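You operate a simulated robot arm through the tools that you are given. There is no shell and no other tool.

You run a simulated robot arm. Do the job below in one go: nothing can be reset, and whatever is moved stays where it is left.

TASK
Tip cleaner on the dish cloth and wipe the oily smear off the counter.
Fine: stand the cleaner bottle back and shut its flip cap; put the cloth back. Set down upright: cleaner bottle. Where these are worked on the way, their far stop is far enough and under half their travel is too little: flip cap. What is to be rubbed or washed off counts as gone when no trace of it is left.

Only the result counts: the job must be done as asked and must still hold three seconds after the hand-in. Knocking over, shifting, dropping, spilling or breaking anything else fails it. A push-on lid holds only when it is set on centred and level and pressed home; a screw cap is set on level and turned clockwise until tight. Flat cloth is picked up by pressing the open fingertips on it (5 to 10 N) and closing them slowly along it; thin cloth reads only 2 to 8 mm in the jaws.

THE ROBOT
A 7-joint arm with a two-finger parallel gripper, fixed in place. Base frame: the origin is on the floor under the middle of its stand, x ahead of it, y to its left, z up; the work surface is at about z = 870. Readings come in mm, rad, newtons and seconds.
With the tool pointing down near the work surface it reaches from about 380 to 800 mm from the base axis. Its first joint turns from -2.496 to 2.496 rad. Payload 3 kg.
The TCP is the grasp point between the finger pads, 30 mm short of the fingertips. In the tool frame z runs along the fingers and y along their closing line. Largest opening 110 mm; finger width 20, thickness 10; the body of the gripper, 48 by 112 mm, starts 55 mm behind the TCP.
Orientation is told as [roll, pitch, yaw] about the base's x, y, z axes, in that order, counted from this pose: with the fingers straight down and closing along the base's y, the tool's x points along the base's -x, its y along +y and its z along -z.

THE INTERFACE
- The arm moves only by the tool arm_command. Its argument "steps" is one flat list of numbers, 7 for each row, row after row: the shift along the base's x, y, z in mm, then the turn, a rotation vector about the base's x, y, z in degrees, then the gripper command, from -1 (fully open) to 1 (shut), values between in proportion. In form: [x, y, z, wx, wy, wz, grip, x, y, z, wx, wy, wz, grip, ...]. A call has 1 to 20 rows; each row is the pose to reach, as a shift and turn from the pose commanded when the call began. A row lasts 0.2 s, in which the tool goes at most 50 mm and 0.15 rad; a call with a longer step from one row to the next is refused whole, and so is a gripper value outside its range. Where a pose cannot be reached the arm comes as near as it can. A force on the tool above 90 N (or 10 N above the force at the start of the call, whichever is more), or a blocked arm, ends the call early, and 0.2 s more pass. Each finger travels about 153 mm/s and halts on what it meets, pressing with about 42 N; the grip force reading is that of the motor and also rises with nothing between the fingers. The clock runs only during rows and for 0.2 s after the last one: add rows that repeat a pose to give the fingers time. It gives the time, the measured TCP pose, the force on the tool (base axes), the opening and the grip force at its end, in the units of the frame above (readings bear some noise), with the torque about the TCP (base axes, N m) and any sound that the robot's microphone picked up.
- Cameras (640 x 400 px; columns grow to the right, rows downward): "scene" is fixed at [219.6, -498.7, 1456]; the picture's right is [0.93, -0.37, 0.00], its down [-0.17, -0.43, -0.88] and it looks along [0.32, 0.82, -0.47] (base axes); focal length 352 px, centre (320, 200). "wrist" rides on the gripper at [72, 17, -104] in the tool frame; the picture's right is [-0.23, 0.97, 0.00], its down [-0.76, -0.18, -0.62] and it looks along [-0.61, -0.14, 0.78] (tool axes); focal length 222 px, centre (320, 200). There is no depth. A picture from a camera that has moved, and an enlarged one, comes with that camera's place and axes in the base frame and with its lens.
- grab_frame(camera): a new picture of that camera. No time passes.
- slide_trunk(by): moves the trunk up (or, below 0, down) by that many mm; the arm rides with it, the base frame stays. It gives what a move gives, with no picture.
- enlarge(camera, box): a new picture of the part [left, top, right, bottom] of that camera's present view, enlarged. No time passes.
- job_done(): hands the job in; it is judged then, once.

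Places have to be worked out from the pictures, the camera data and where the tool is seen. Open the gripper and draw the arm clear of the work before you hand the job in, unless the task says otherwise.

The tools are called after "Emit:" as name(argument=value, ...) on one line, values as JSON. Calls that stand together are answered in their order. arm_command: Moves the arm, as the interface text tells. Its arguments: {"type":"object","properties":{"steps":{"type":"array","items":{"type":"number"}}},"required":["steps"]} The other tools are called the same way: slide_trunk (by) moves the trunk up or down; grab_frame (camera) takes a picture; enlarge (camera, box) takes an enlarged picture of a part of a camera's view; job_done () hands the job in.

At the start:

```text
t: 0.0
position: [548.1, 167.4, 1196.4]
tcp_rot: [-0.001, 0.001, 0.0]
contact_force: [0.0, -0.1, 0.0]
moment: [-0.01, 0.02, 0.03]
finger_gap: 110.2
grasp_force: 0.2
trunk travel left (down, up): [-425.0, 65.0]
```

scene: 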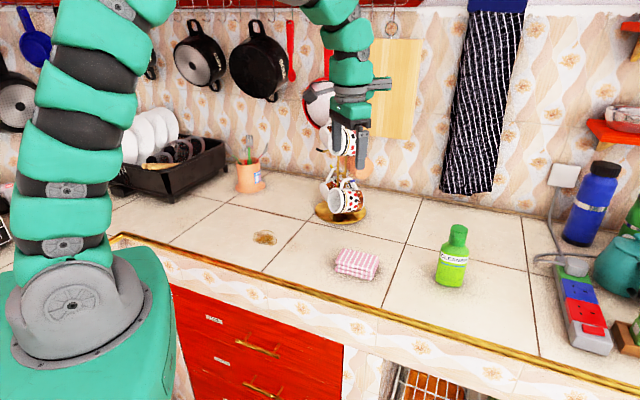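
wrist: 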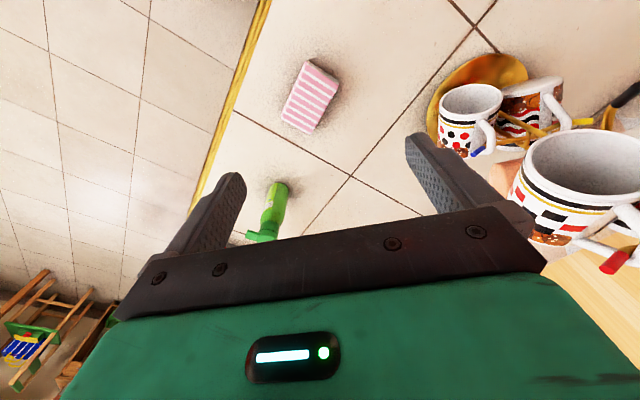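

I'll start by looking closely at the bottle, cloth and smear before moving anything.

Emit:
enlarge(camera="scene", box=[400, 210, 500, 300])

Emit:
enlarge(camera="scene", box=[310, 230, 410, 295])

Emit:
enlarge(camera="scene", box=[215, 205, 315, 270])

Emit:
enlarge(camera="wrist", box=[220, 40, 380, 260])

```text
4.44 times, centred on (450, 255) of scene
camera zoom: at [219.6, -498.7, 1456.0], right [0.93, -0.37, 0.0], down [-0.17, -0.43, -0.88], along [0.32, 0.82, -0.47], focal length 1564 px, centre (-258, -44)
```

zoom: 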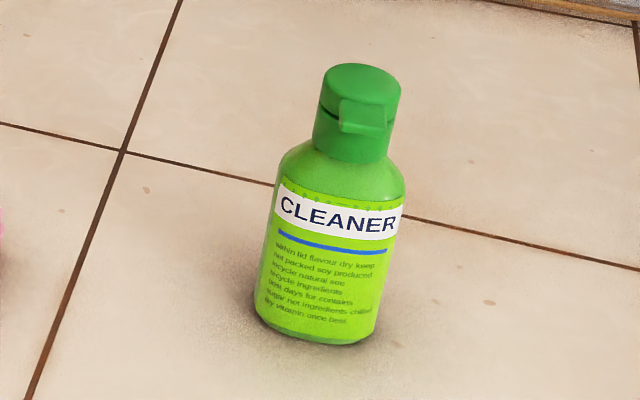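

```text
6.15 times, centred on (360, 262) of scene
camera zoom: at [219.6, -498.7, 1456.0], right [0.93, -0.37, 0.0], down [-0.17, -0.43, -0.88], along [0.32, 0.82, -0.47], focal length 2165 px, centre (74, -185)
```

zoom: 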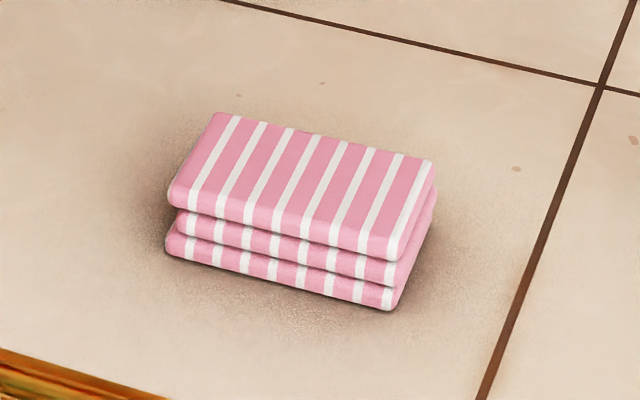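

```text
6.15 times, centred on (265, 238) of scene
camera zoom: at [219.6, -498.7, 1456.0], right [0.93, -0.37, 0.0], down [-0.17, -0.43, -0.88], along [0.32, 0.82, -0.47], focal length 2165 px, centre (658, -31)
```

zoom: 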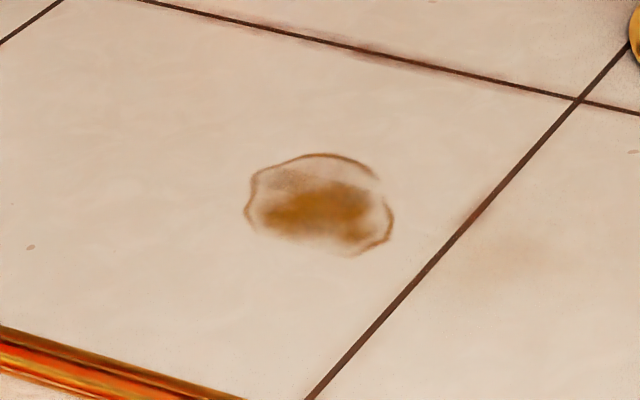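

```text
1.82 times, centred on (300, 150) of wrist
camera zoom: at [475.8, 185.1, 1300.1], right [0.23, 0.97, 0.0], down [0.76, -0.18, 0.62], along [0.61, -0.14, -0.78], focal length 404 px, centre (356, 291)
```

zoom: 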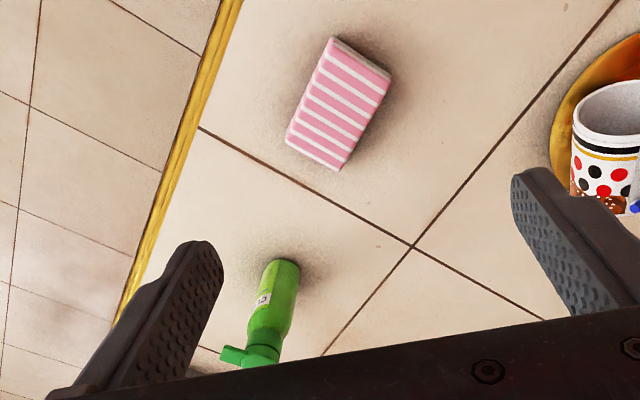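

The bottle stands at about (758, 8), the cloth is a folded block at about (573, 143), and the smear is at about (381, 362). I'll zoom in on the cap to see its tab and hinge.

Emit:
enlarge(camera="scene", box=[430, 218, 478, 250])

Emit:
enlarge(camera="wrist", box=[230, 170, 310, 250])

Emit:
enlarge(camera="scene", box=[290, 120, 420, 230])

```text
12.50 times, centred on (454, 234) of scene
camera zoom: at [219.6, -498.7, 1456.0], right [0.93, -0.37, 0.0], down [-0.17, -0.43, -0.88], along [0.32, 0.82, -0.47], focal length 4398 px, centre (-1355, -225)
```

zoom: 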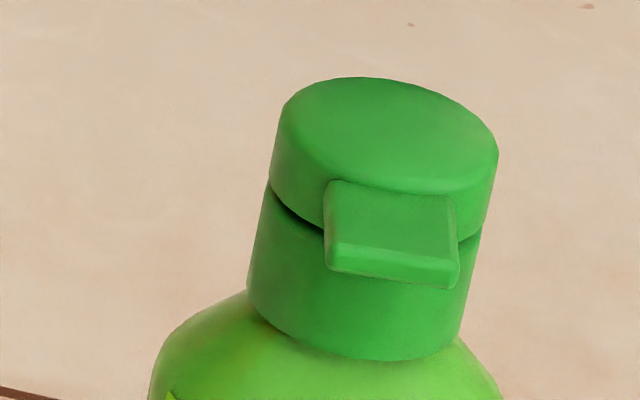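

```text
5.00 times, centred on (270, 210) of wrist
camera zoom: at [475.8, 185.1, 1300.1], right [0.23, 0.97, 0.0], down [0.76, -0.18, 0.62], along [0.61, -0.14, -0.78], focal length 1111 px, centre (570, 150)
```

zoom: 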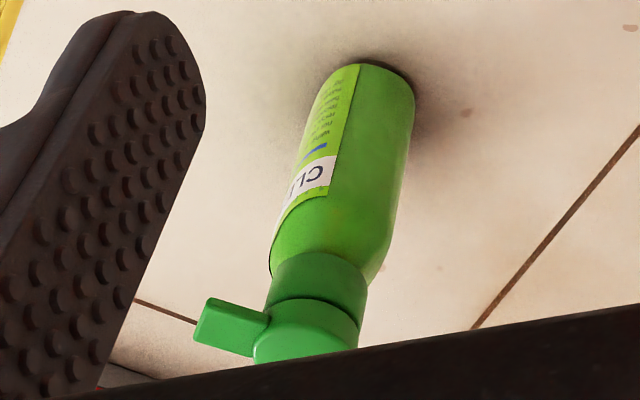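

```text
3.64 times, centred on (355, 175) of scene
camera zoom: at [219.6, -498.7, 1456.0], right [0.93, -0.37, 0.0], down [-0.17, -0.43, -0.88], along [0.32, 0.82, -0.47], focal length 1279 px, centre (193, 291)
```

zoom: 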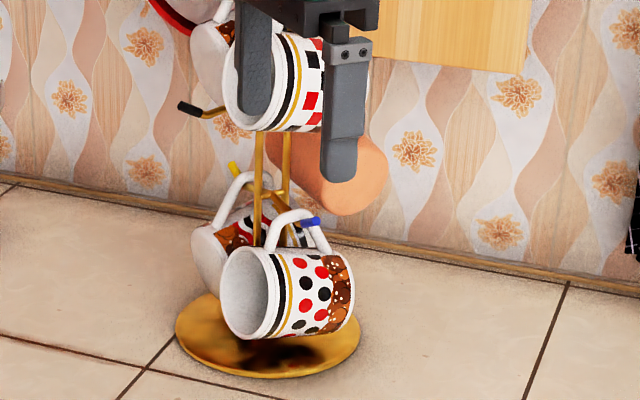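

The tab is flush with the lid top and points toward about (-0.59, -0.81), so the hinge is on the opposite side and its axis runs along (0.81, -0.59). I'll turn the tool to that yaw and move closer for a better look.

Emit:
arm_command(steps=[8, -17, -8, 0, 0, -6, -1, 17, -33, -17, 0, 0, -12, -1, 25, -50, -25, 0, 0, -18, -1, 33, -67, -33, 0, 0, -24, -1, 42, -83, -42, 0, 0, -30, -1, 50, -100, -50, 0, 0, -36, -1])

```text
t: 1.4
position: [599.5, 68.4, 1149.8]
tcp_rot: [0.001, -0.001, -0.63]
contact_force: [-0.2, -0.9, 0.3]
moment: [-0.03, -0.03, 0.03]
finger_gap: 110.0
grasp_force: 0.0
trunk travel left (down, up): [-425.0, 65.0]
```

Now I'll tilt the tool to 30° below horizontal while keeping well short of the bottle, to check reach and view the cap from the side.

Emit:
arm_command(steps=[0, 4, -8, -4.41, -6.07, 0, -1, 0, 8, -16, -8.82, -12.14, 0, -1, 0, 12, -25, -13.2, -18.2, 0, -1, 0, 16, -33, -17.6, -24.3, 0, -1, 0, 20, -41, -22.0, -30.3, 0, -1, 0, 25, -50, -26.4, -36.4, 0, -1, 0, 29, -58, -30.9, -42.5, 0, -1, 0, 33, -66, -35.3, -48.5, 0, -1])

Emit:
grab_frame(camera="wrist")

Emit:
grab_frame(camera="scene")

```text
t: 3.2
position: [597.0, 99.1, 1080.8]
tcp_rot: [-0.003, -1.045, -0.624]
contact_force: [0.3, 0.0, 1.5]
moment: [0.02, -0.01, 0.0]
finger_gap: 110.1
grasp_force: 0.1
trunk travel left (down, up): [-425.0, 65.0]
```

```text
taken
camera wrist: at [505.8, 187.6, 1069.5], right [0.66, 0.72, 0.19], down [-0.23, -0.05, 0.97], along [0.71, -0.69, 0.13], focal length 222 px, centre (320, 200)
```

wrist: 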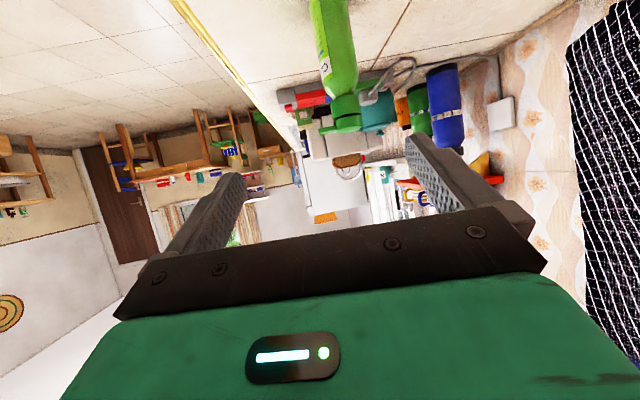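

```text
taken
```

scene: 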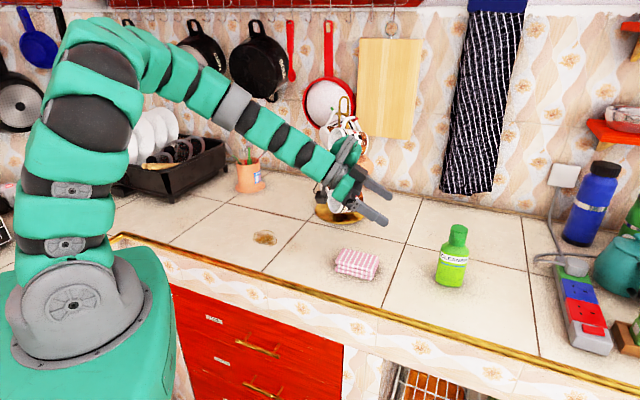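

The arm reaches this pose easily. I'll zoom the wrist view onto the bottle cap.

Emit:
enlarge(camera="wrist", box=[270, 0, 430, 150])

```text
2.67 times, centred on (350, 75) of wrist
camera zoom: at [505.8, 187.6, 1069.5], right [0.66, 0.72, 0.19], down [-0.23, -0.05, 0.97], along [0.71, -0.69, 0.13], focal length 592 px, centre (240, 533)
```

zoom: 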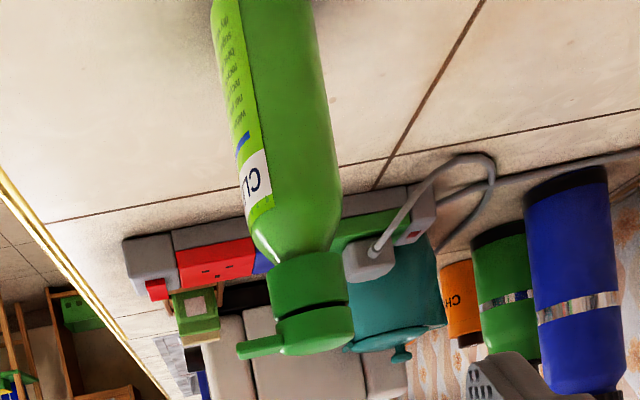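

The cap axis looks to be near (761, 13), with the tab top around z = 1022. I'll level the tool, parallel to the hinge axis, and stop about 60 mm short of the tab to refine its location.

Emit:
arm_command(steps=[14, -12, -15, -3.5, -4.9, 0, -1, 28, -24, -30, -7.0, -9.7, 0, -1, 42, -36, -45, -10.6, -14.6, 0, -1, 57, -48, -60, -14.1, -19.4, 0, -1, 72, -60, -75, -17.6, -24.3, 0, -1, 72, -60, -75, -17.6, -24.3, 0, -1])

Emit:
grab_frame(camera="wrist")

Emit:
enlarge(camera="scene", box=[330, 170, 490, 300])

```text
t: 4.6
position: [670.4, 41.6, 1009.6]
tcp_rot: [2.507, -1.57, -3.135]
contact_force: [-0.1, -0.3, 0.0]
moment: [-0.02, -0.02, -0.01]
finger_gap: 110.0
grasp_force: 0.0
trunk travel left (down, up): [-425.0, 65.0]
```

```text
taken
camera wrist: at [597.1, 116.0, 935.5], right [0.57, 0.79, 0.23], down [-0.61, 0.22, 0.76], along [0.55, -0.57, 0.61], focal length 222 px, centre (320, 200)
```

wrist: 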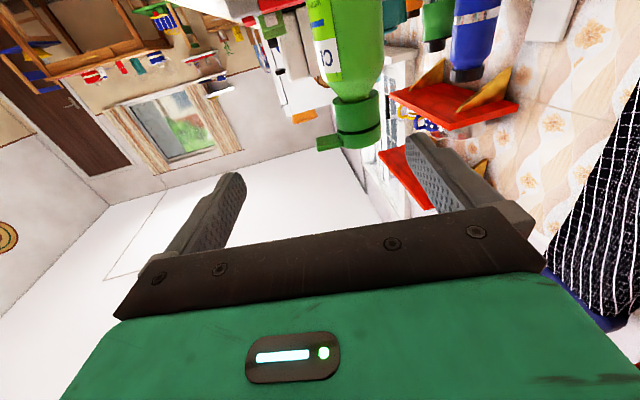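

```text
3.08 times, centred on (410, 235) of scene
camera zoom: at [219.6, -498.7, 1456.0], right [0.93, -0.37, 0.0], down [-0.17, -0.43, -0.88], along [0.32, 0.82, -0.47], focal length 1082 px, centre (43, 92)
```

zoom: 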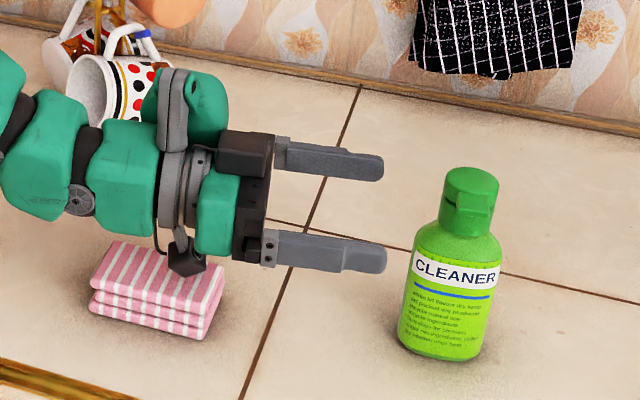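

The fingertips project where expected in the scene view, so its calibration holds. I'll zoom both views on the cap to pin down the tab.

Emit:
enlarge(camera="wrist", box=[290, 70, 410, 160])

Emit:
enlarge(camera="scene", box=[420, 215, 490, 260])

```text
4.44 times, centred on (350, 115) of wrist
camera zoom: at [597.1, 116.0, 935.5], right [0.57, 0.79, 0.23], down [-0.61, 0.22, 0.76], along [0.55, -0.57, 0.61], focal length 987 px, centre (187, 578)
```

zoom: 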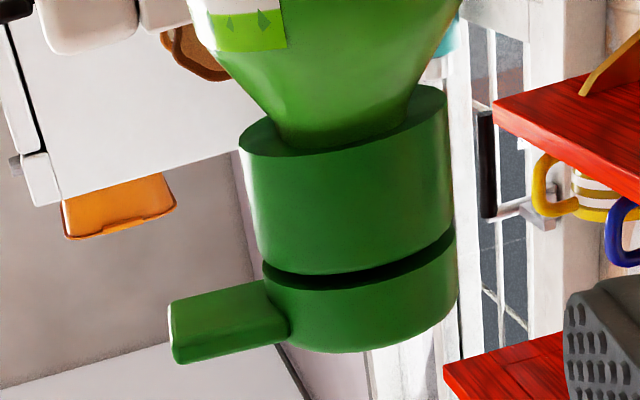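

```text
8.89 times, centred on (455, 238) of scene
camera zoom: at [219.6, -498.7, 1456.0], right [0.93, -0.37, 0.0], down [-0.17, -0.43, -0.88], along [0.32, 0.82, -0.47], focal length 3127 px, centre (-880, -133)
```

zoom: 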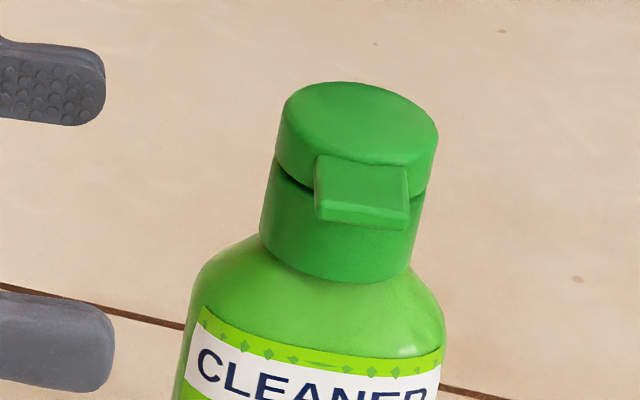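

Triangulating puts the tab's outer edge near (739, -14), its underside near z = 1015, and the cap axis near (763, 17). I'll close the fingers and lower them, then slide them under the tab parallel to the hinge without touching it.

Emit:
arm_command(steps=[0, 0, -9, 0, 0, 0, 1, 0, 0, -18, 0, 0, 0, 1, 0, 0, -18, 0, 0, 0, 1, 10, -7, -18, 0, 0, 0, 1, 20, -14, -18, 0, 0, 0, 1, 30, -21, -18, 0, 0, 0, 1, 40, -29, -18, 0, 0, 0, 1, 48, -35, -18, 0, 0, 0, 1, 56, -40, -18, 0, 0, 0, 1, 56, -40, -18, 0, 0, 0, 1])

Emit:
grab_frame(camera="wrist")

Emit:
enlarge(camera="scene", box=[410, 210, 490, 270])

```text
t: 5.4
position: [668.5, 40.9, 999.3]
tcp_rot: [2.534, -1.55, 3.122]
contact_force: [-5.9, -0.8, 69.0]
moment: [5.27, 6.14, 0.52]
finger_gap: 0.0
grasp_force: 37.3
trunk travel left (down, up): [-425.0, 65.0]
stopped in row 4: the force on the tool passed its limit at 92 N (the readings are from after the stop); the commanded pose is now the measured one
```

```text
taken
camera wrist: at [596.5, 116.1, 925.6], right [0.57, 0.79, 0.24], down [-0.62, 0.22, 0.75], along [0.54, -0.57, 0.62], focal length 222 px, centre (320, 200)
```

wrist: 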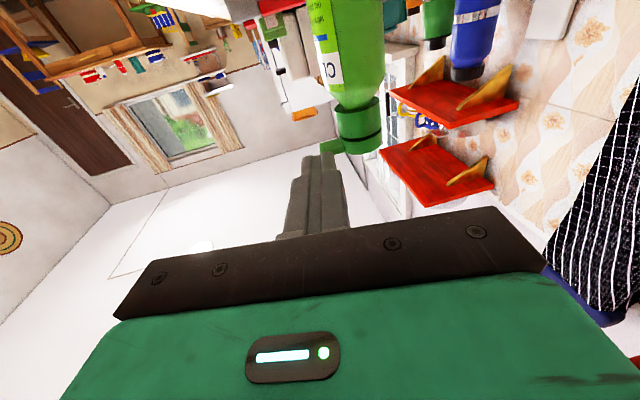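

```text
6.67 times, centred on (450, 240) of scene
camera zoom: at [219.6, -498.7, 1456.0], right [0.93, -0.37, 0.0], down [-0.17, -0.43, -0.88], along [0.32, 0.82, -0.47], focal length 2345 px, centre (-547, -67)
```

zoom: 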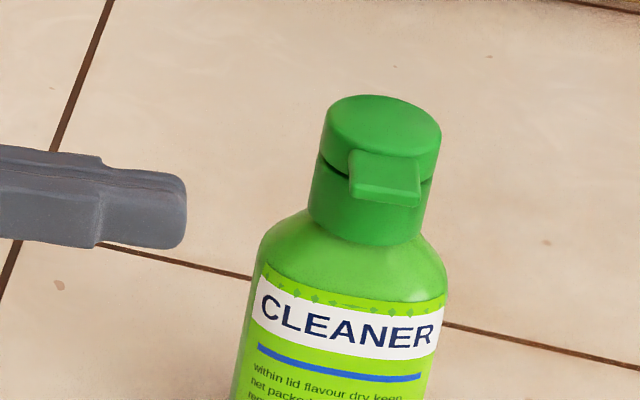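

The 69 N upward force, acting about (-89, +76) mm from the TCP, means the camera housing is pressing on the cloth below it. I'll lift straight up at once and check the cloth.

Emit:
arm_command(steps=[0, 0, 10, 0, 0, 0, 1, 0, 0, 25, 0, 0, 0, 1, 0, 0, 50, 0, 0, 0, 1, 0, 0, 50, 0, 0, 0, 1])

Emit:
enlarge(camera="scene", box=[310, 180, 490, 295])

```text
t: 6.4
position: [671.6, 42.5, 1043.1]
tcp_rot: [2.479, -1.561, -3.11]
contact_force: [1.1, -1.0, 0.4]
moment: [-0.02, 0.02, -0.01]
finger_gap: 0.0
grasp_force: 37.5
trunk travel left (down, up): [-425.0, 65.0]
```

```text
3.48 times, centred on (400, 238) of scene
camera zoom: at [219.6, -498.7, 1456.0], right [0.93, -0.37, 0.0], down [-0.17, -0.43, -0.88], along [0.32, 0.82, -0.47], focal length 1224 px, centre (42, 70)
```

zoom: 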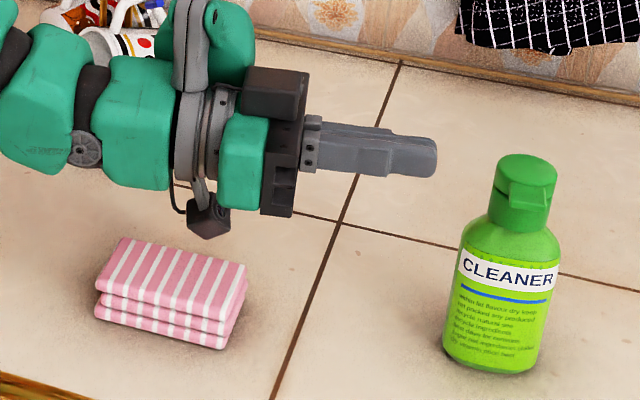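

The cloth has not moved. A 15° downward tilt lifts the housing clear of it, so I'll tilt and lower to approach height, then check the views.

Emit:
arm_command(steps=[0, 0, 0, 4.7, 6.45, 0, 1, 0, 0, -10, 9.4, 12.9, 0, 1, 0, 0, -25, 9.4, 12.9, 0, 1, 0, 0, -44, 9.4, 12.9, 0, 1, 0, 0, -54, 9.4, 12.9, 0, 1, 0, 0, -54, 9.4, 12.9, 0, 1])

Emit:
enlarge(camera="wrist", box=[260, 40, 420, 180])

Emit:
enlarge(camera="scene", box=[310, 180, 490, 295])

```text
t: 7.8
position: [670.0, 41.1, 988.9]
tcp_rot: [0.016, -1.298, -0.649]
contact_force: [0.3, 0.4, 0.3]
moment: [-0.01, 0.0, 0.02]
finger_gap: 0.1
grasp_force: 37.7
trunk travel left (down, up): [-425.0, 65.0]
```

```text
2.86 times, centred on (340, 110) of wrist
camera zoom: at [585.1, 125.7, 946.4], right [0.62, 0.75, 0.22], down [-0.43, 0.09, 0.9], along [0.66, -0.66, 0.37], focal length 635 px, centre (263, 457)
```

zoom: 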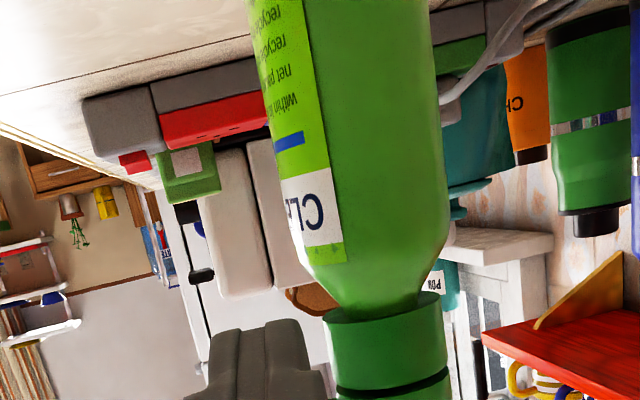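

```text
3.48 times, centred on (400, 238) of scene
camera zoom: at [219.6, -498.7, 1456.0], right [0.93, -0.37, 0.0], down [-0.17, -0.43, -0.88], along [0.32, 0.82, -0.47], focal length 1224 px, centre (42, 70)
```

zoom: 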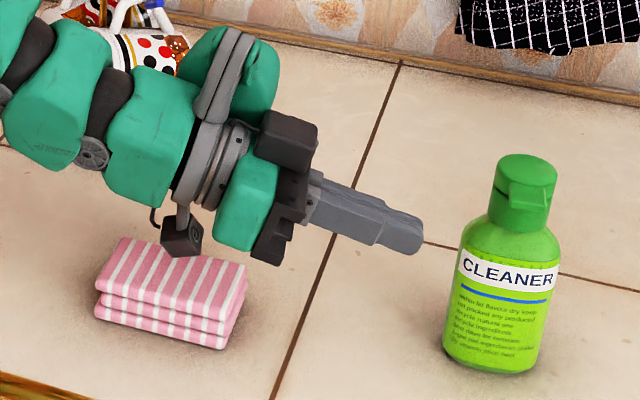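

The housing now clears the cloth, and the fingers line up beside the cap about 36 mm out from its axis. I'll slide forward along the hinge axis so the fingers end up below the tab.

Emit:
arm_command(steps=[10, -7, 0, 0, 0, 0, 1, 20, -14.5, 0, 0, 0, 0, 1, 30, -22, 0, 0, 0, 0, 1, 40, -29, 0, 0, 0, 0, 1, 49, -36, 0, 0, 0, 0, 1, 57, -41, 0, 0, 0, 0, 1, 57, -41, 0, 0, 0, 0, 1])

Emit:
grab_frame(camera="wrist")

Emit:
enlarge(camera="scene", box=[410, 210, 490, 270])

```text
t: 9.4
position: [728.7, 0.9, 990.3]
tcp_rot: [0.014, -1.297, -0.646]
contact_force: [-1.0, 0.5, 1.0]
moment: [0.0, 0.01, 0.01]
finger_gap: 0.2
grasp_force: 37.9
trunk travel left (down, up): [-425.0, 65.0]
```

```text
taken
camera wrist: at [642.1, 85.1, 947.1], right [0.62, 0.75, 0.22], down [-0.43, 0.09, 0.9], along [0.66, -0.66, 0.37], focal length 222 px, centre (320, 200)
```

wrist: 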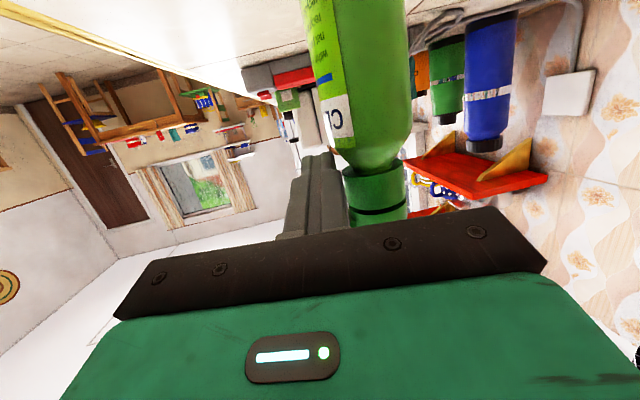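

```text
6.67 times, centred on (450, 240) of scene
camera zoom: at [219.6, -498.7, 1456.0], right [0.93, -0.37, 0.0], down [-0.17, -0.43, -0.88], along [0.32, 0.82, -0.47], focal length 2345 px, centre (-547, -67)
```

zoom: 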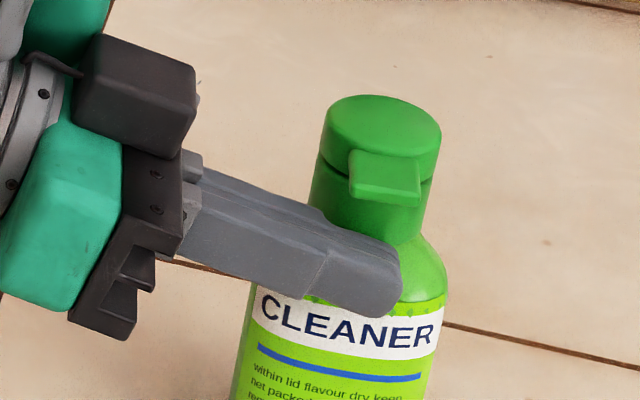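

The fingers are now below and in front of the cap, under the tab, and there is no contact. I'll raise in small steps while watching the force.

Emit:
arm_command(steps=[0, 0, 5, 0, 0, 0, 1, 0, 0, 10, 0, 0, 0, 1, 0, 0, 12, 0, 0, 0, 1])

Emit:
enlarge(camera="scene", box=[410, 210, 490, 270])

```text
t: 10.2
position: [728.4, 0.2, 1002.1]
tcp_rot: [0.02, -1.299, -0.649]
contact_force: [0.0, -0.5, -0.2]
moment: [-0.04, 0.03, -0.01]
finger_gap: 0.0
grasp_force: 37.6
trunk travel left (down, up): [-425.0, 65.0]
```

```text
6.67 times, centred on (450, 240) of scene
camera zoom: at [219.6, -498.7, 1456.0], right [0.93, -0.37, 0.0], down [-0.17, -0.43, -0.88], along [0.32, 0.82, -0.47], focal length 2345 px, centre (-547, -67)
```

zoom: 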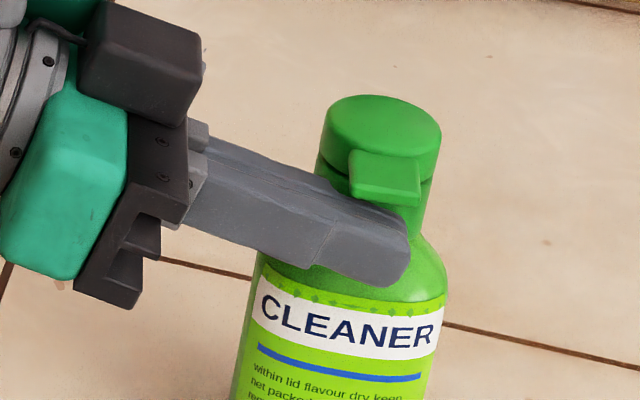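

There's still no force and the tab edge sits just above the finger, so I'll keep raising in smaller steps.

Emit:
arm_command(steps=[0, 0, 2, 0, 0, 0, 1, 0, 0, 4, 0, 0, 0, 1, 0, 0, 6, 0, 0, 0, 1])

Emit:
enlarge(camera="scene", box=[410, 210, 490, 270])

```text
t: 11.0
position: [727.3, 0.3, 1007.6]
tcp_rot: [0.02, -1.299, -0.647]
contact_force: [-0.7, -0.3, 0.0]
moment: [0.01, -0.03, -0.02]
finger_gap: 0.1
grasp_force: 37.5
trunk travel left (down, up): [-425.0, 65.0]
```

```text
6.67 times, centred on (450, 240) of scene
camera zoom: at [219.6, -498.7, 1456.0], right [0.93, -0.37, 0.0], down [-0.17, -0.43, -0.88], along [0.32, 0.82, -0.47], focal length 2345 px, centre (-547, -67)
```

zoom: 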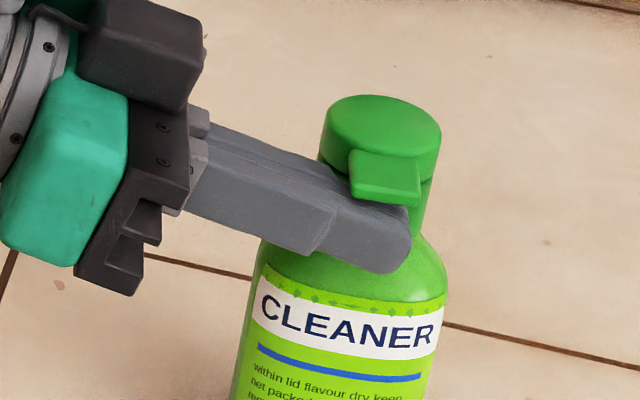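

Very close now. I'll keep lifting in 2 mm steps.

Emit:
arm_command(steps=[0, 0, 2, 0, 0, 0, 1, 0, 0, 4, 0, 0, 0, 1, 0, 0, 4, 0, 0, 0, 1])

Emit:
enlarge(camera="scene", box=[410, 210, 490, 270])

```text
t: 11.8
position: [727.2, 1.0, 1011.6]
tcp_rot: [0.02, -1.298, -0.648]
contact_force: [-0.2, 0.1, -0.5]
moment: [0.07, 0.0, -0.01]
finger_gap: 0.0
grasp_force: 38.0
trunk travel left (down, up): [-425.0, 65.0]
```

```text
6.67 times, centred on (450, 240) of scene
camera zoom: at [219.6, -498.7, 1456.0], right [0.93, -0.37, 0.0], down [-0.17, -0.43, -0.88], along [0.32, 0.82, -0.47], focal length 2345 px, centre (-547, -67)
```

zoom: 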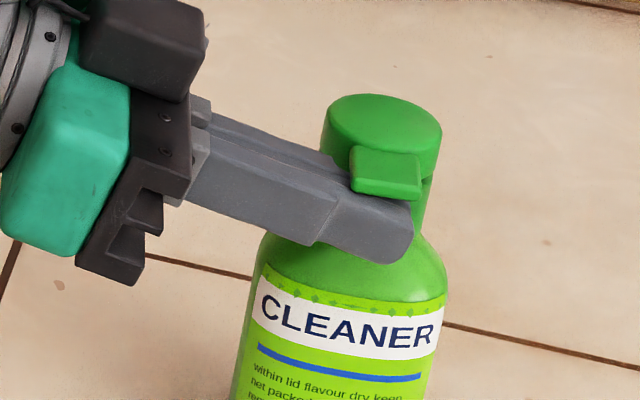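

The tab has lifted slightly with almost no force, so the hinge moves easily. I'll follow an arc about the hinge, up and inward, to about 40°.

Emit:
arm_command(steps=[0.2, 0.3, 5, 0, 0, 0, 1, 0.5, 0.7, 10, 0, 0, 0, 1, 1.2, 1.6, 15, 0, 0, 0, 1, 2, 2.8, 19, 0, 0, 0, 1, 3.2, 4.4, 24, 0, 0, 0, 1, 4.4, 6.1, 28, 0, 0, 0, 1, 6, 8.3, 32, 0, 0, 0, 1, 7.7, 10.6, 36, 0, 0, 0, 1])

Emit:
enlarge(camera="scene", box=[410, 190, 500, 290])

```text
t: 13.6
position: [735.1, 10.4, 1047.5]
tcp_rot: [0.019, -1.299, -0.648]
contact_force: [0.2, 0.5, 0.3]
moment: [-0.01, -0.02, 0.03]
finger_gap: 0.2
grasp_force: 37.3
trunk travel left (down, up): [-425.0, 65.0]
```

```text
4.00 times, centred on (455, 240) of scene
camera zoom: at [219.6, -498.7, 1456.0], right [0.93, -0.37, 0.0], down [-0.17, -0.43, -0.88], along [0.32, 0.82, -0.47], focal length 1407 px, centre (-220, 40)
```

zoom: 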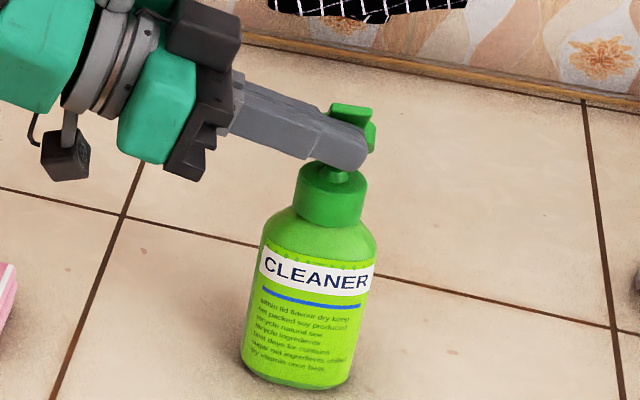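

The lid is about half open, the nozzle is visible and the bottle hasn't moved. I'll keep following the arc toward vertical.

Emit:
arm_command(steps=[2, 2.8, 3.5, 0, 0, 0, 1, 4.1, 5.6, 6.9, 0, 0, 0, 1, 6.4, 8.8, 10, 0, 0, 0, 1, 8.8, 12.1, 12.5, 0, 0, 0, 1, 11.3, 15.6, 14.8, 0, 0, 0, 1, 13.9, 19.2, 16.6, 0, 0, 0, 1, 16.7, 23, 18, 0, 0, 0, 1, 16.7, 23, 18, 0, 0, 0, 1])

Emit:
enlarge(camera="scene", box=[410, 190, 500, 290])

Emit:
enlarge(camera="wrist", box=[240, 60, 480, 240])

```text
t: 15.4
position: [752.6, 34.8, 1066.0]
tcp_rot: [0.019, -1.298, -0.648]
contact_force: [-0.5, -0.6, -0.1]
moment: [0.01, -0.01, -0.04]
finger_gap: 0.0
grasp_force: 38.6
trunk travel left (down, up): [-425.0, 65.0]
```

```text
4.00 times, centred on (455, 240) of scene
camera zoom: at [219.6, -498.7, 1456.0], right [0.93, -0.37, 0.0], down [-0.17, -0.43, -0.88], along [0.32, 0.82, -0.47], focal length 1407 px, centre (-220, 40)
```

zoom: 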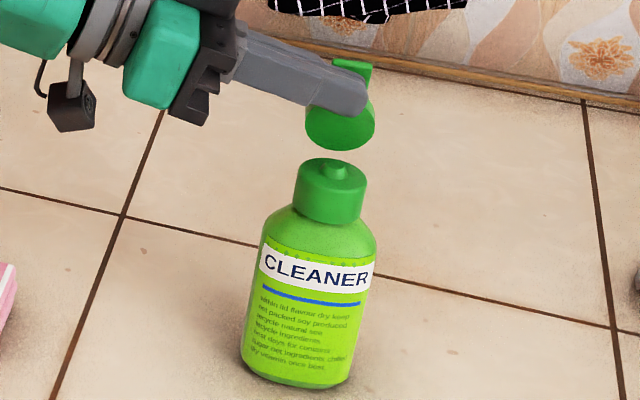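

```text
2.22 times, centred on (360, 150) of wrist
camera zoom: at [666.3, 118.6, 1023.1], right [0.62, 0.75, 0.22], down [-0.43, 0.09, 0.9], along [0.66, -0.66, 0.37], focal length 494 px, centre (231, 311)
```

zoom: 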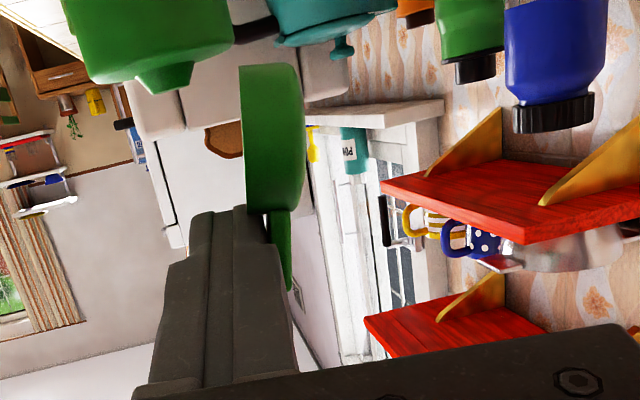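

The lid stands about vertical and the bottle is undisturbed. I'll push it gently further back toward its far stop, watching the force.

Emit:
arm_command(steps=[2.4, 3.2, 0, 0, 0, 0, 1, 4.7, 6.5, -0.5, 0, 0, 0, 1, 7, 9.7, -1, 0, 0, 0, 1, 9.4, 12.9, -1.5, 0, 0, 0, 1, 9.4, 12.9, -1.5, 0, 0, 0, 1])

Emit:
enlarge(camera="scene", box=[410, 190, 500, 290])

Emit:
enlarge(camera="wrist", box=[240, 60, 480, 240])

```text
t: 16.6
position: [761.4, 47.4, 1062.5]
tcp_rot: [0.019, -1.298, -0.647]
contact_force: [-0.9, 0.0, -0.4]
moment: [-0.04, 0.01, -0.01]
finger_gap: 0.1
grasp_force: 37.5
trunk travel left (down, up): [-425.0, 65.0]
```

```text
4.00 times, centred on (455, 240) of scene
camera zoom: at [219.6, -498.7, 1456.0], right [0.93, -0.37, 0.0], down [-0.17, -0.43, -0.88], along [0.32, 0.82, -0.47], focal length 1407 px, centre (-220, 40)
```

zoom: 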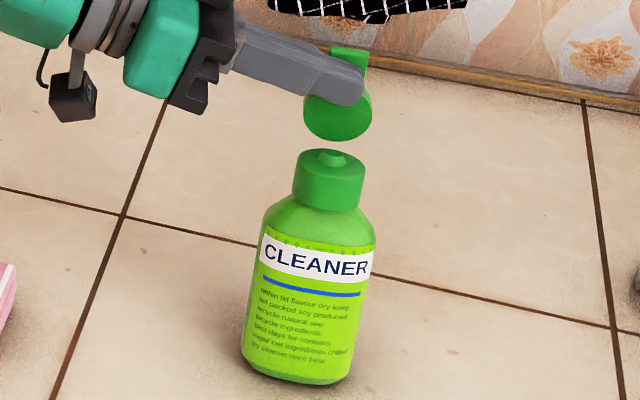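

```text
2.22 times, centred on (360, 150) of wrist
camera zoom: at [675.4, 131.3, 1021.0], right [0.62, 0.75, 0.22], down [-0.43, 0.09, 0.9], along [0.66, -0.66, 0.37], focal length 494 px, centre (231, 311)
```

zoom: 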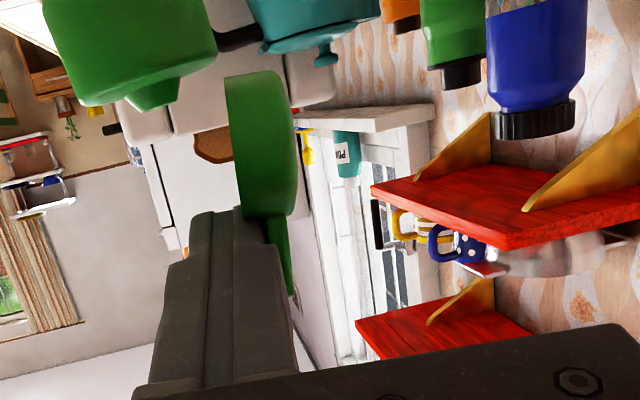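

The cap has shifted back a few pixels while the base stayed put, so the lid is at its stop and the bottle is starting to tilt. I'll back off slowly the same way to let it settle.

Emit:
arm_command(steps=[-1.2, -1.6, 0.2, 0, 0, 0, 1, -2.4, -3.2, 0.4, 0, 0, 0, 1, -3.6, -4.9, 0.6, 0, 0, 0, 1, -4.7, -6.5, 0.8, 0, 0, 0, 1, -5.9, -8.1, 1, 0, 0, 0, 1, -7, -9.7, 1.2, 0, 0, 0, 1, -8.2, -11.3, 1.3, 0, 0, 0, 1, -9.4, -12.9, 1.5, 0, 0, 0, 1, -9.4, -12.9, 1.5, 0, 0, 0, 1])

Emit:
enlarge(camera="scene", box=[410, 190, 500, 290])

Emit:
enlarge(camera="wrist", box=[240, 60, 480, 240])

```text
t: 18.6
position: [751.4, 33.3, 1064.7]
tcp_rot: [0.018, -1.299, -0.647]
contact_force: [-0.7, -1.3, 0.8]
moment: [0.02, 0.0, -0.03]
finger_gap: 0.0
grasp_force: 37.9
trunk travel left (down, up): [-425.0, 65.0]
```

```text
4.00 times, centred on (455, 240) of scene
camera zoom: at [219.6, -498.7, 1456.0], right [0.93, -0.37, 0.0], down [-0.17, -0.43, -0.88], along [0.32, 0.82, -0.47], focal length 1407 px, centre (-220, 40)
```

zoom: 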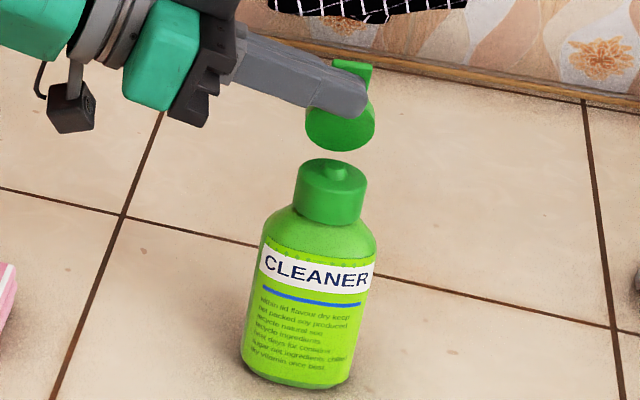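

```text
2.22 times, centred on (360, 150) of wrist
camera zoom: at [665.7, 118.0, 1022.6], right [0.62, 0.75, 0.22], down [-0.43, 0.09, 0.9], along [0.66, -0.66, 0.37], focal length 494 px, centre (231, 311)
```

zoom: 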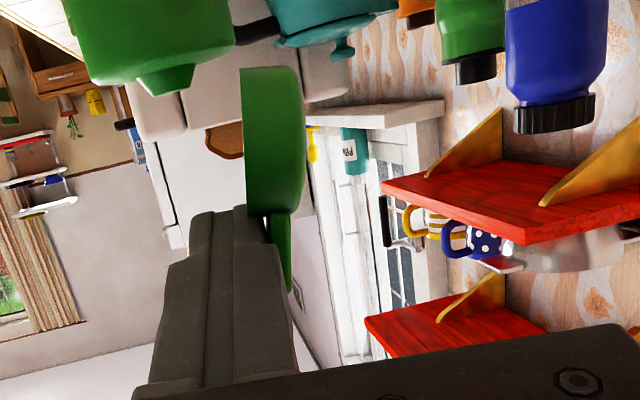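

The bottle is upright again and the lid stands about vertical. I'll withdraw the fingers a little to see whether the lid stays by itself.

Emit:
arm_command(steps=[-3, -4, 0, 0, 0, 0, 1, -6, -8, 0, 0, 0, 0, 1, -9, -12, 0, 0, 0, 0, 1, -9, -12, 0, 0, 0, 0, 1])

Emit:
enlarge(camera="scene", box=[410, 190, 500, 290])

Emit:
enlarge(camera="wrist", box=[240, 60, 480, 240])

```text
t: 19.6
position: [742.9, 20.9, 1065.3]
tcp_rot: [0.021, -1.297, -0.648]
contact_force: [-0.6, -0.5, -1.1]
moment: [0.02, -0.03, 0.01]
finger_gap: 0.1
grasp_force: 38.0
trunk travel left (down, up): [-425.0, 65.0]
```

```text
4.00 times, centred on (455, 240) of scene
camera zoom: at [219.6, -498.7, 1456.0], right [0.93, -0.37, 0.0], down [-0.17, -0.43, -0.88], along [0.32, 0.82, -0.47], focal length 1407 px, centre (-220, 40)
```

zoom: 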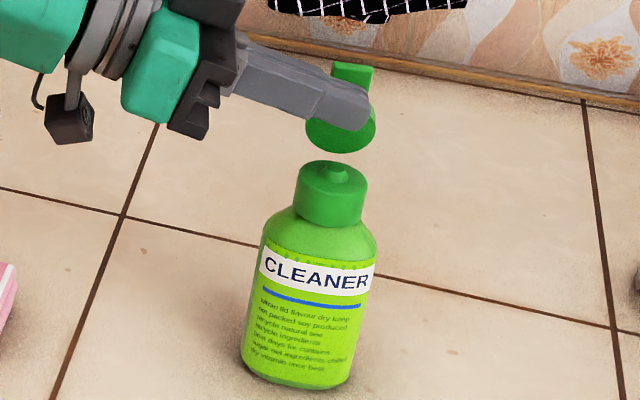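

```text
2.22 times, centred on (360, 150) of wrist
camera zoom: at [657.1, 106.3, 1023.3], right [0.62, 0.75, 0.22], down [-0.43, 0.09, 0.9], along [0.66, -0.66, 0.37], focal length 494 px, centre (231, 311)
```

zoom: 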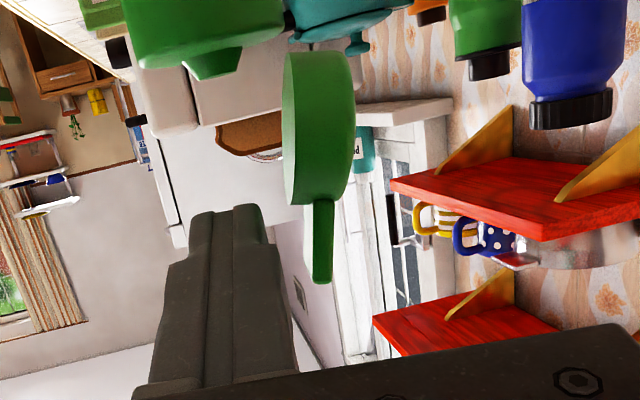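

The lid stays open by itself after the fingers leave it, and the bottle is upright. I'll back away along the hinge axis, open the fingers and steepen the tilt to 32° to prepare a side grasp on the bottle body.

Emit:
arm_command(steps=[-12, 3, 2, 0, 0, 0, 1, -28, 15, 4, 0, 0, 0, 1, -45, 28, 6, 0, 0, 0, 1, -62, 40, 6, 2.4, 3.3, 0, 0, -78, 52, 6, 4.8, 6.6, 0, -1, -92, 62, 6, 7.2, 10, 0, -1, -92, 62, 6, 9.6, 13.3, 0, -1, -92, 62, 6, 9.6, 13.3, 0, -1])

Emit:
grab_frame(camera="wrist")

Emit:
enlarge(camera="scene", box=[400, 190, 500, 290])

```text
t: 21.4
position: [651.9, 83.7, 1071.1]
tcp_rot: [0.006, -1.012, -0.636]
contact_force: [0.1, -0.1, 0.2]
moment: [0.02, 0.02, -0.02]
finger_gap: 110.0
grasp_force: 0.0
trunk travel left (down, up): [-425.0, 65.0]
```

```text
taken
camera wrist: at [560.1, 172.3, 1064.6], right [0.67, 0.71, 0.2], down [-0.21, -0.07, 0.98], along [0.71, -0.7, 0.1], focal length 222 px, centre (320, 200)
```

wrist: 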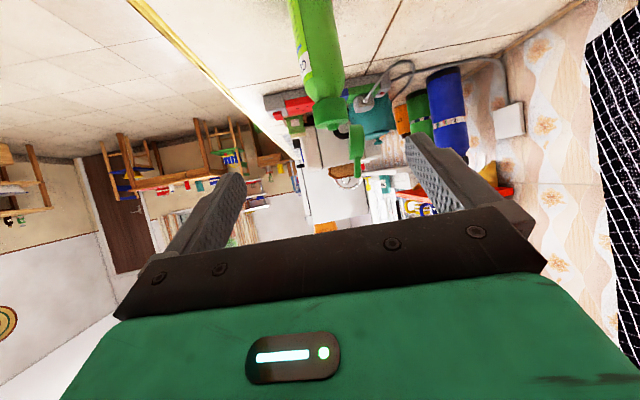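

```text
4.00 times, centred on (450, 240) of scene
camera zoom: at [219.6, -498.7, 1456.0], right [0.93, -0.37, 0.0], down [-0.17, -0.43, -0.88], along [0.32, 0.82, -0.47], focal length 1407 px, centre (-200, 40)
```

zoom: 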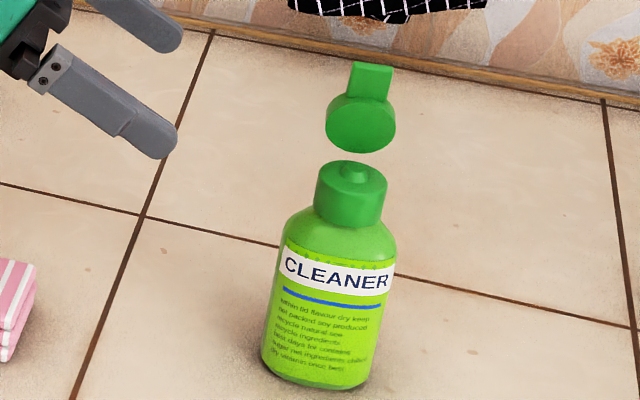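

The lid stands open alone. I'll zoom the wrist view to check the lid angle and locate the bottle's centre line.

Emit:
enlarge(camera="wrist", box=[270, 0, 390, 190])

```text
2.11 times, centred on (330, 95) of wrist
camera zoom: at [560.1, 172.3, 1064.6], right [0.67, 0.71, 0.2], down [-0.21, -0.07, 0.98], along [0.71, -0.7, 0.1], focal length 468 px, centre (299, 421)
```

zoom: 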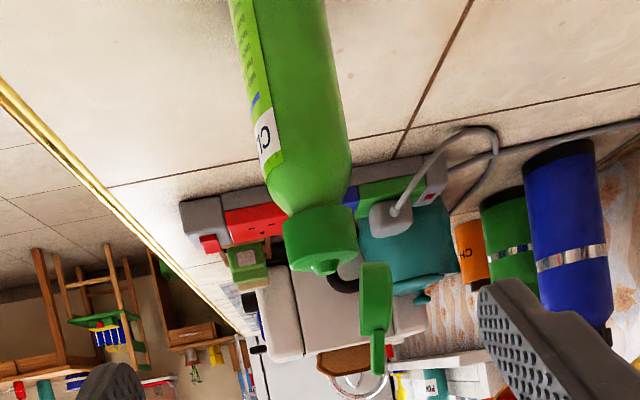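

The lid is about 80° open, leaning a little toward the front, which fits its far stop. The bottle axis is near (763, 15.5). I'll descend here, then slide forward so the open fingers straddle the bottle body.

Emit:
arm_command(steps=[2, 3, -37, 0, 0, 0, -1, 4, 6, -74, 0, 0, 0, -1, 6, 8, -106, 0, 0, 0, -1, 6, 8, -106, 0, 0, 0, -1, 26, -6, -106, 0, 0, 0, -1, 46, -21, -106, 0, 0, 0, -1, 66, -35, -106, 0, 0, 0, -1, 78, -44, -106, 0, 0, 0, -1, 78, -44, -106, 0, 0, 0, -1])

Emit:
grab_frame(camera="wrist")

Emit:
enlarge(camera="scene", box=[340, 180, 500, 290])

```text
t: 23.4
position: [730.0, 39.4, 965.2]
tcp_rot: [0.008, -1.013, -0.637]
contact_force: [-0.2, -0.4, -0.4]
moment: [0.03, 0.0, 0.0]
finger_gap: 109.9
grasp_force: 0.0
trunk travel left (down, up): [-425.0, 65.0]
```

```text
taken
camera wrist: at [638.0, 127.5, 958.1], right [0.67, 0.71, 0.2], down [-0.21, -0.07, 0.98], along [0.71, -0.7, 0.1], focal length 222 px, centre (320, 200)
```

wrist: 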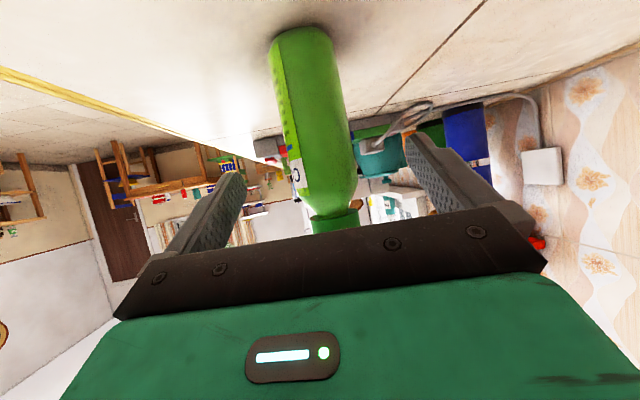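

```text
3.64 times, centred on (420, 235) of scene
camera zoom: at [219.6, -498.7, 1456.0], right [0.93, -0.37, 0.0], down [-0.17, -0.43, -0.88], along [0.32, 0.82, -0.47], focal length 1279 px, centre (-44, 73)
```

zoom: 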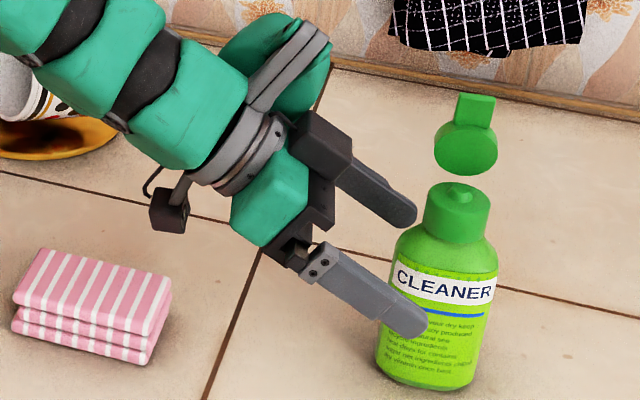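

The body centre reads (763, 17), so the fingers are already centred to within 1–2 mm. I'll move the last 30 mm forward, lower to mid-body height, then close slowly.

Emit:
arm_command(steps=[13, -8, 0, 0, 0, 0, -1, 25, -16, -5, 0, 0, 0, -1, 25, -16, -20, 0, 0, 0, -1, 25, -16, -35, 0, 0, 0, -1, 25, -16, -47, 0, 0, 0, -1, 25, -16, -47, 0, 0, 0, -1])

Emit:
grab_frame(camera="wrist")

Emit:
enlarge(camera="scene", box=[340, 180, 500, 290])

```text
t: 24.8
position: [753.6, 22.9, 917.7]
tcp_rot: [0.006, -1.013, -0.637]
contact_force: [-0.1, 0.1, -0.3]
moment: [0.0, 0.01, -0.02]
finger_gap: 110.0
grasp_force: 0.1
trunk travel left (down, up): [-425.0, 65.0]
```

```text
taken
camera wrist: at [661.9, 112.4, 911.1], right [0.67, 0.71, 0.2], down [-0.21, -0.07, 0.98], along [0.71, -0.7, 0.1], focal length 222 px, centre (320, 200)
```

wrist: 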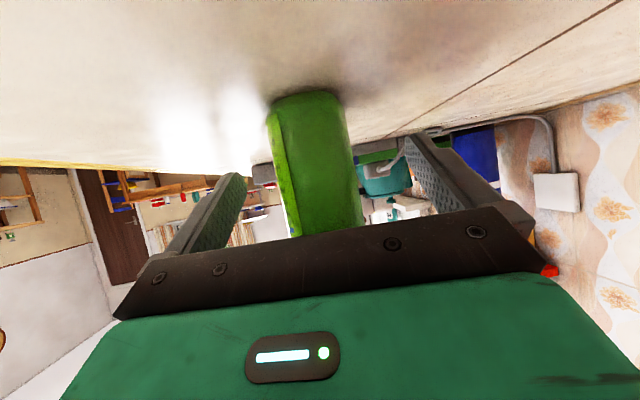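

```text
3.64 times, centred on (420, 235) of scene
camera zoom: at [219.6, -498.7, 1456.0], right [0.93, -0.37, 0.0], down [-0.17, -0.43, -0.88], along [0.32, 0.82, -0.47], focal length 1279 px, centre (-44, 73)
```

zoom: 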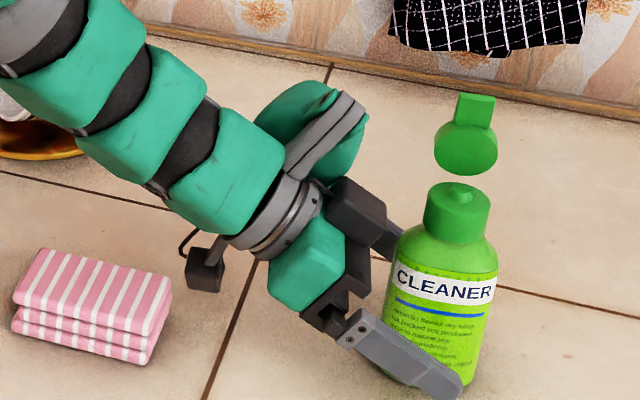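

The fingers are centred either side of the body with no contact. I'll close gradually and watch the opening.

Emit:
arm_command(steps=[0, 0, 0, 0, 0, 0, -0.6, 0, 0, 0, 0, 0, 0, -0.3, 0, 0, 0, 0, 0, 0, -0.1, 0, 0, 0, 0, 0, 0, 0.0, 0, 0, 0, 0, 0, 0, 0.05, 0, 0, 0, 0, 0, 0, 0.1, 0, 0, 0, 0, 0, 0, 0.15])

Emit:
grab_frame(camera="wrist")

```text
t: 26.4
position: [753.3, 23.6, 918.2]
tcp_rot: [0.007, -1.012, -0.637]
contact_force: [-0.6, -1.0, 0.5]
moment: [-0.02, -0.02, -0.02]
finger_gap: 47.5
grasp_force: 0.1
trunk travel left (down, up): [-425.0, 65.0]
```

```text
taken
camera wrist: at [661.8, 112.3, 911.2], right [0.67, 0.71, 0.2], down [-0.21, -0.07, 0.98], along [0.71, -0.7, 0.1], focal length 222 px, centre (320, 200)
```

wrist: 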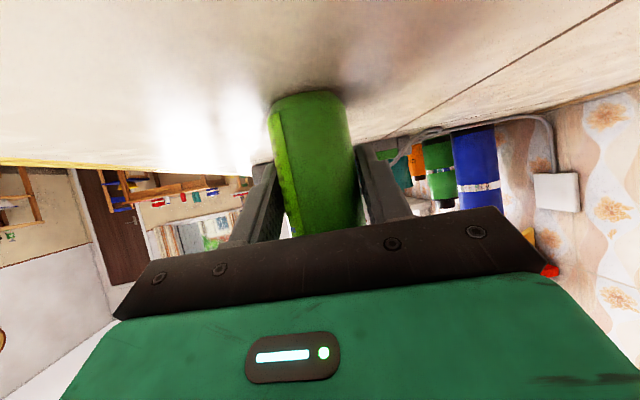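

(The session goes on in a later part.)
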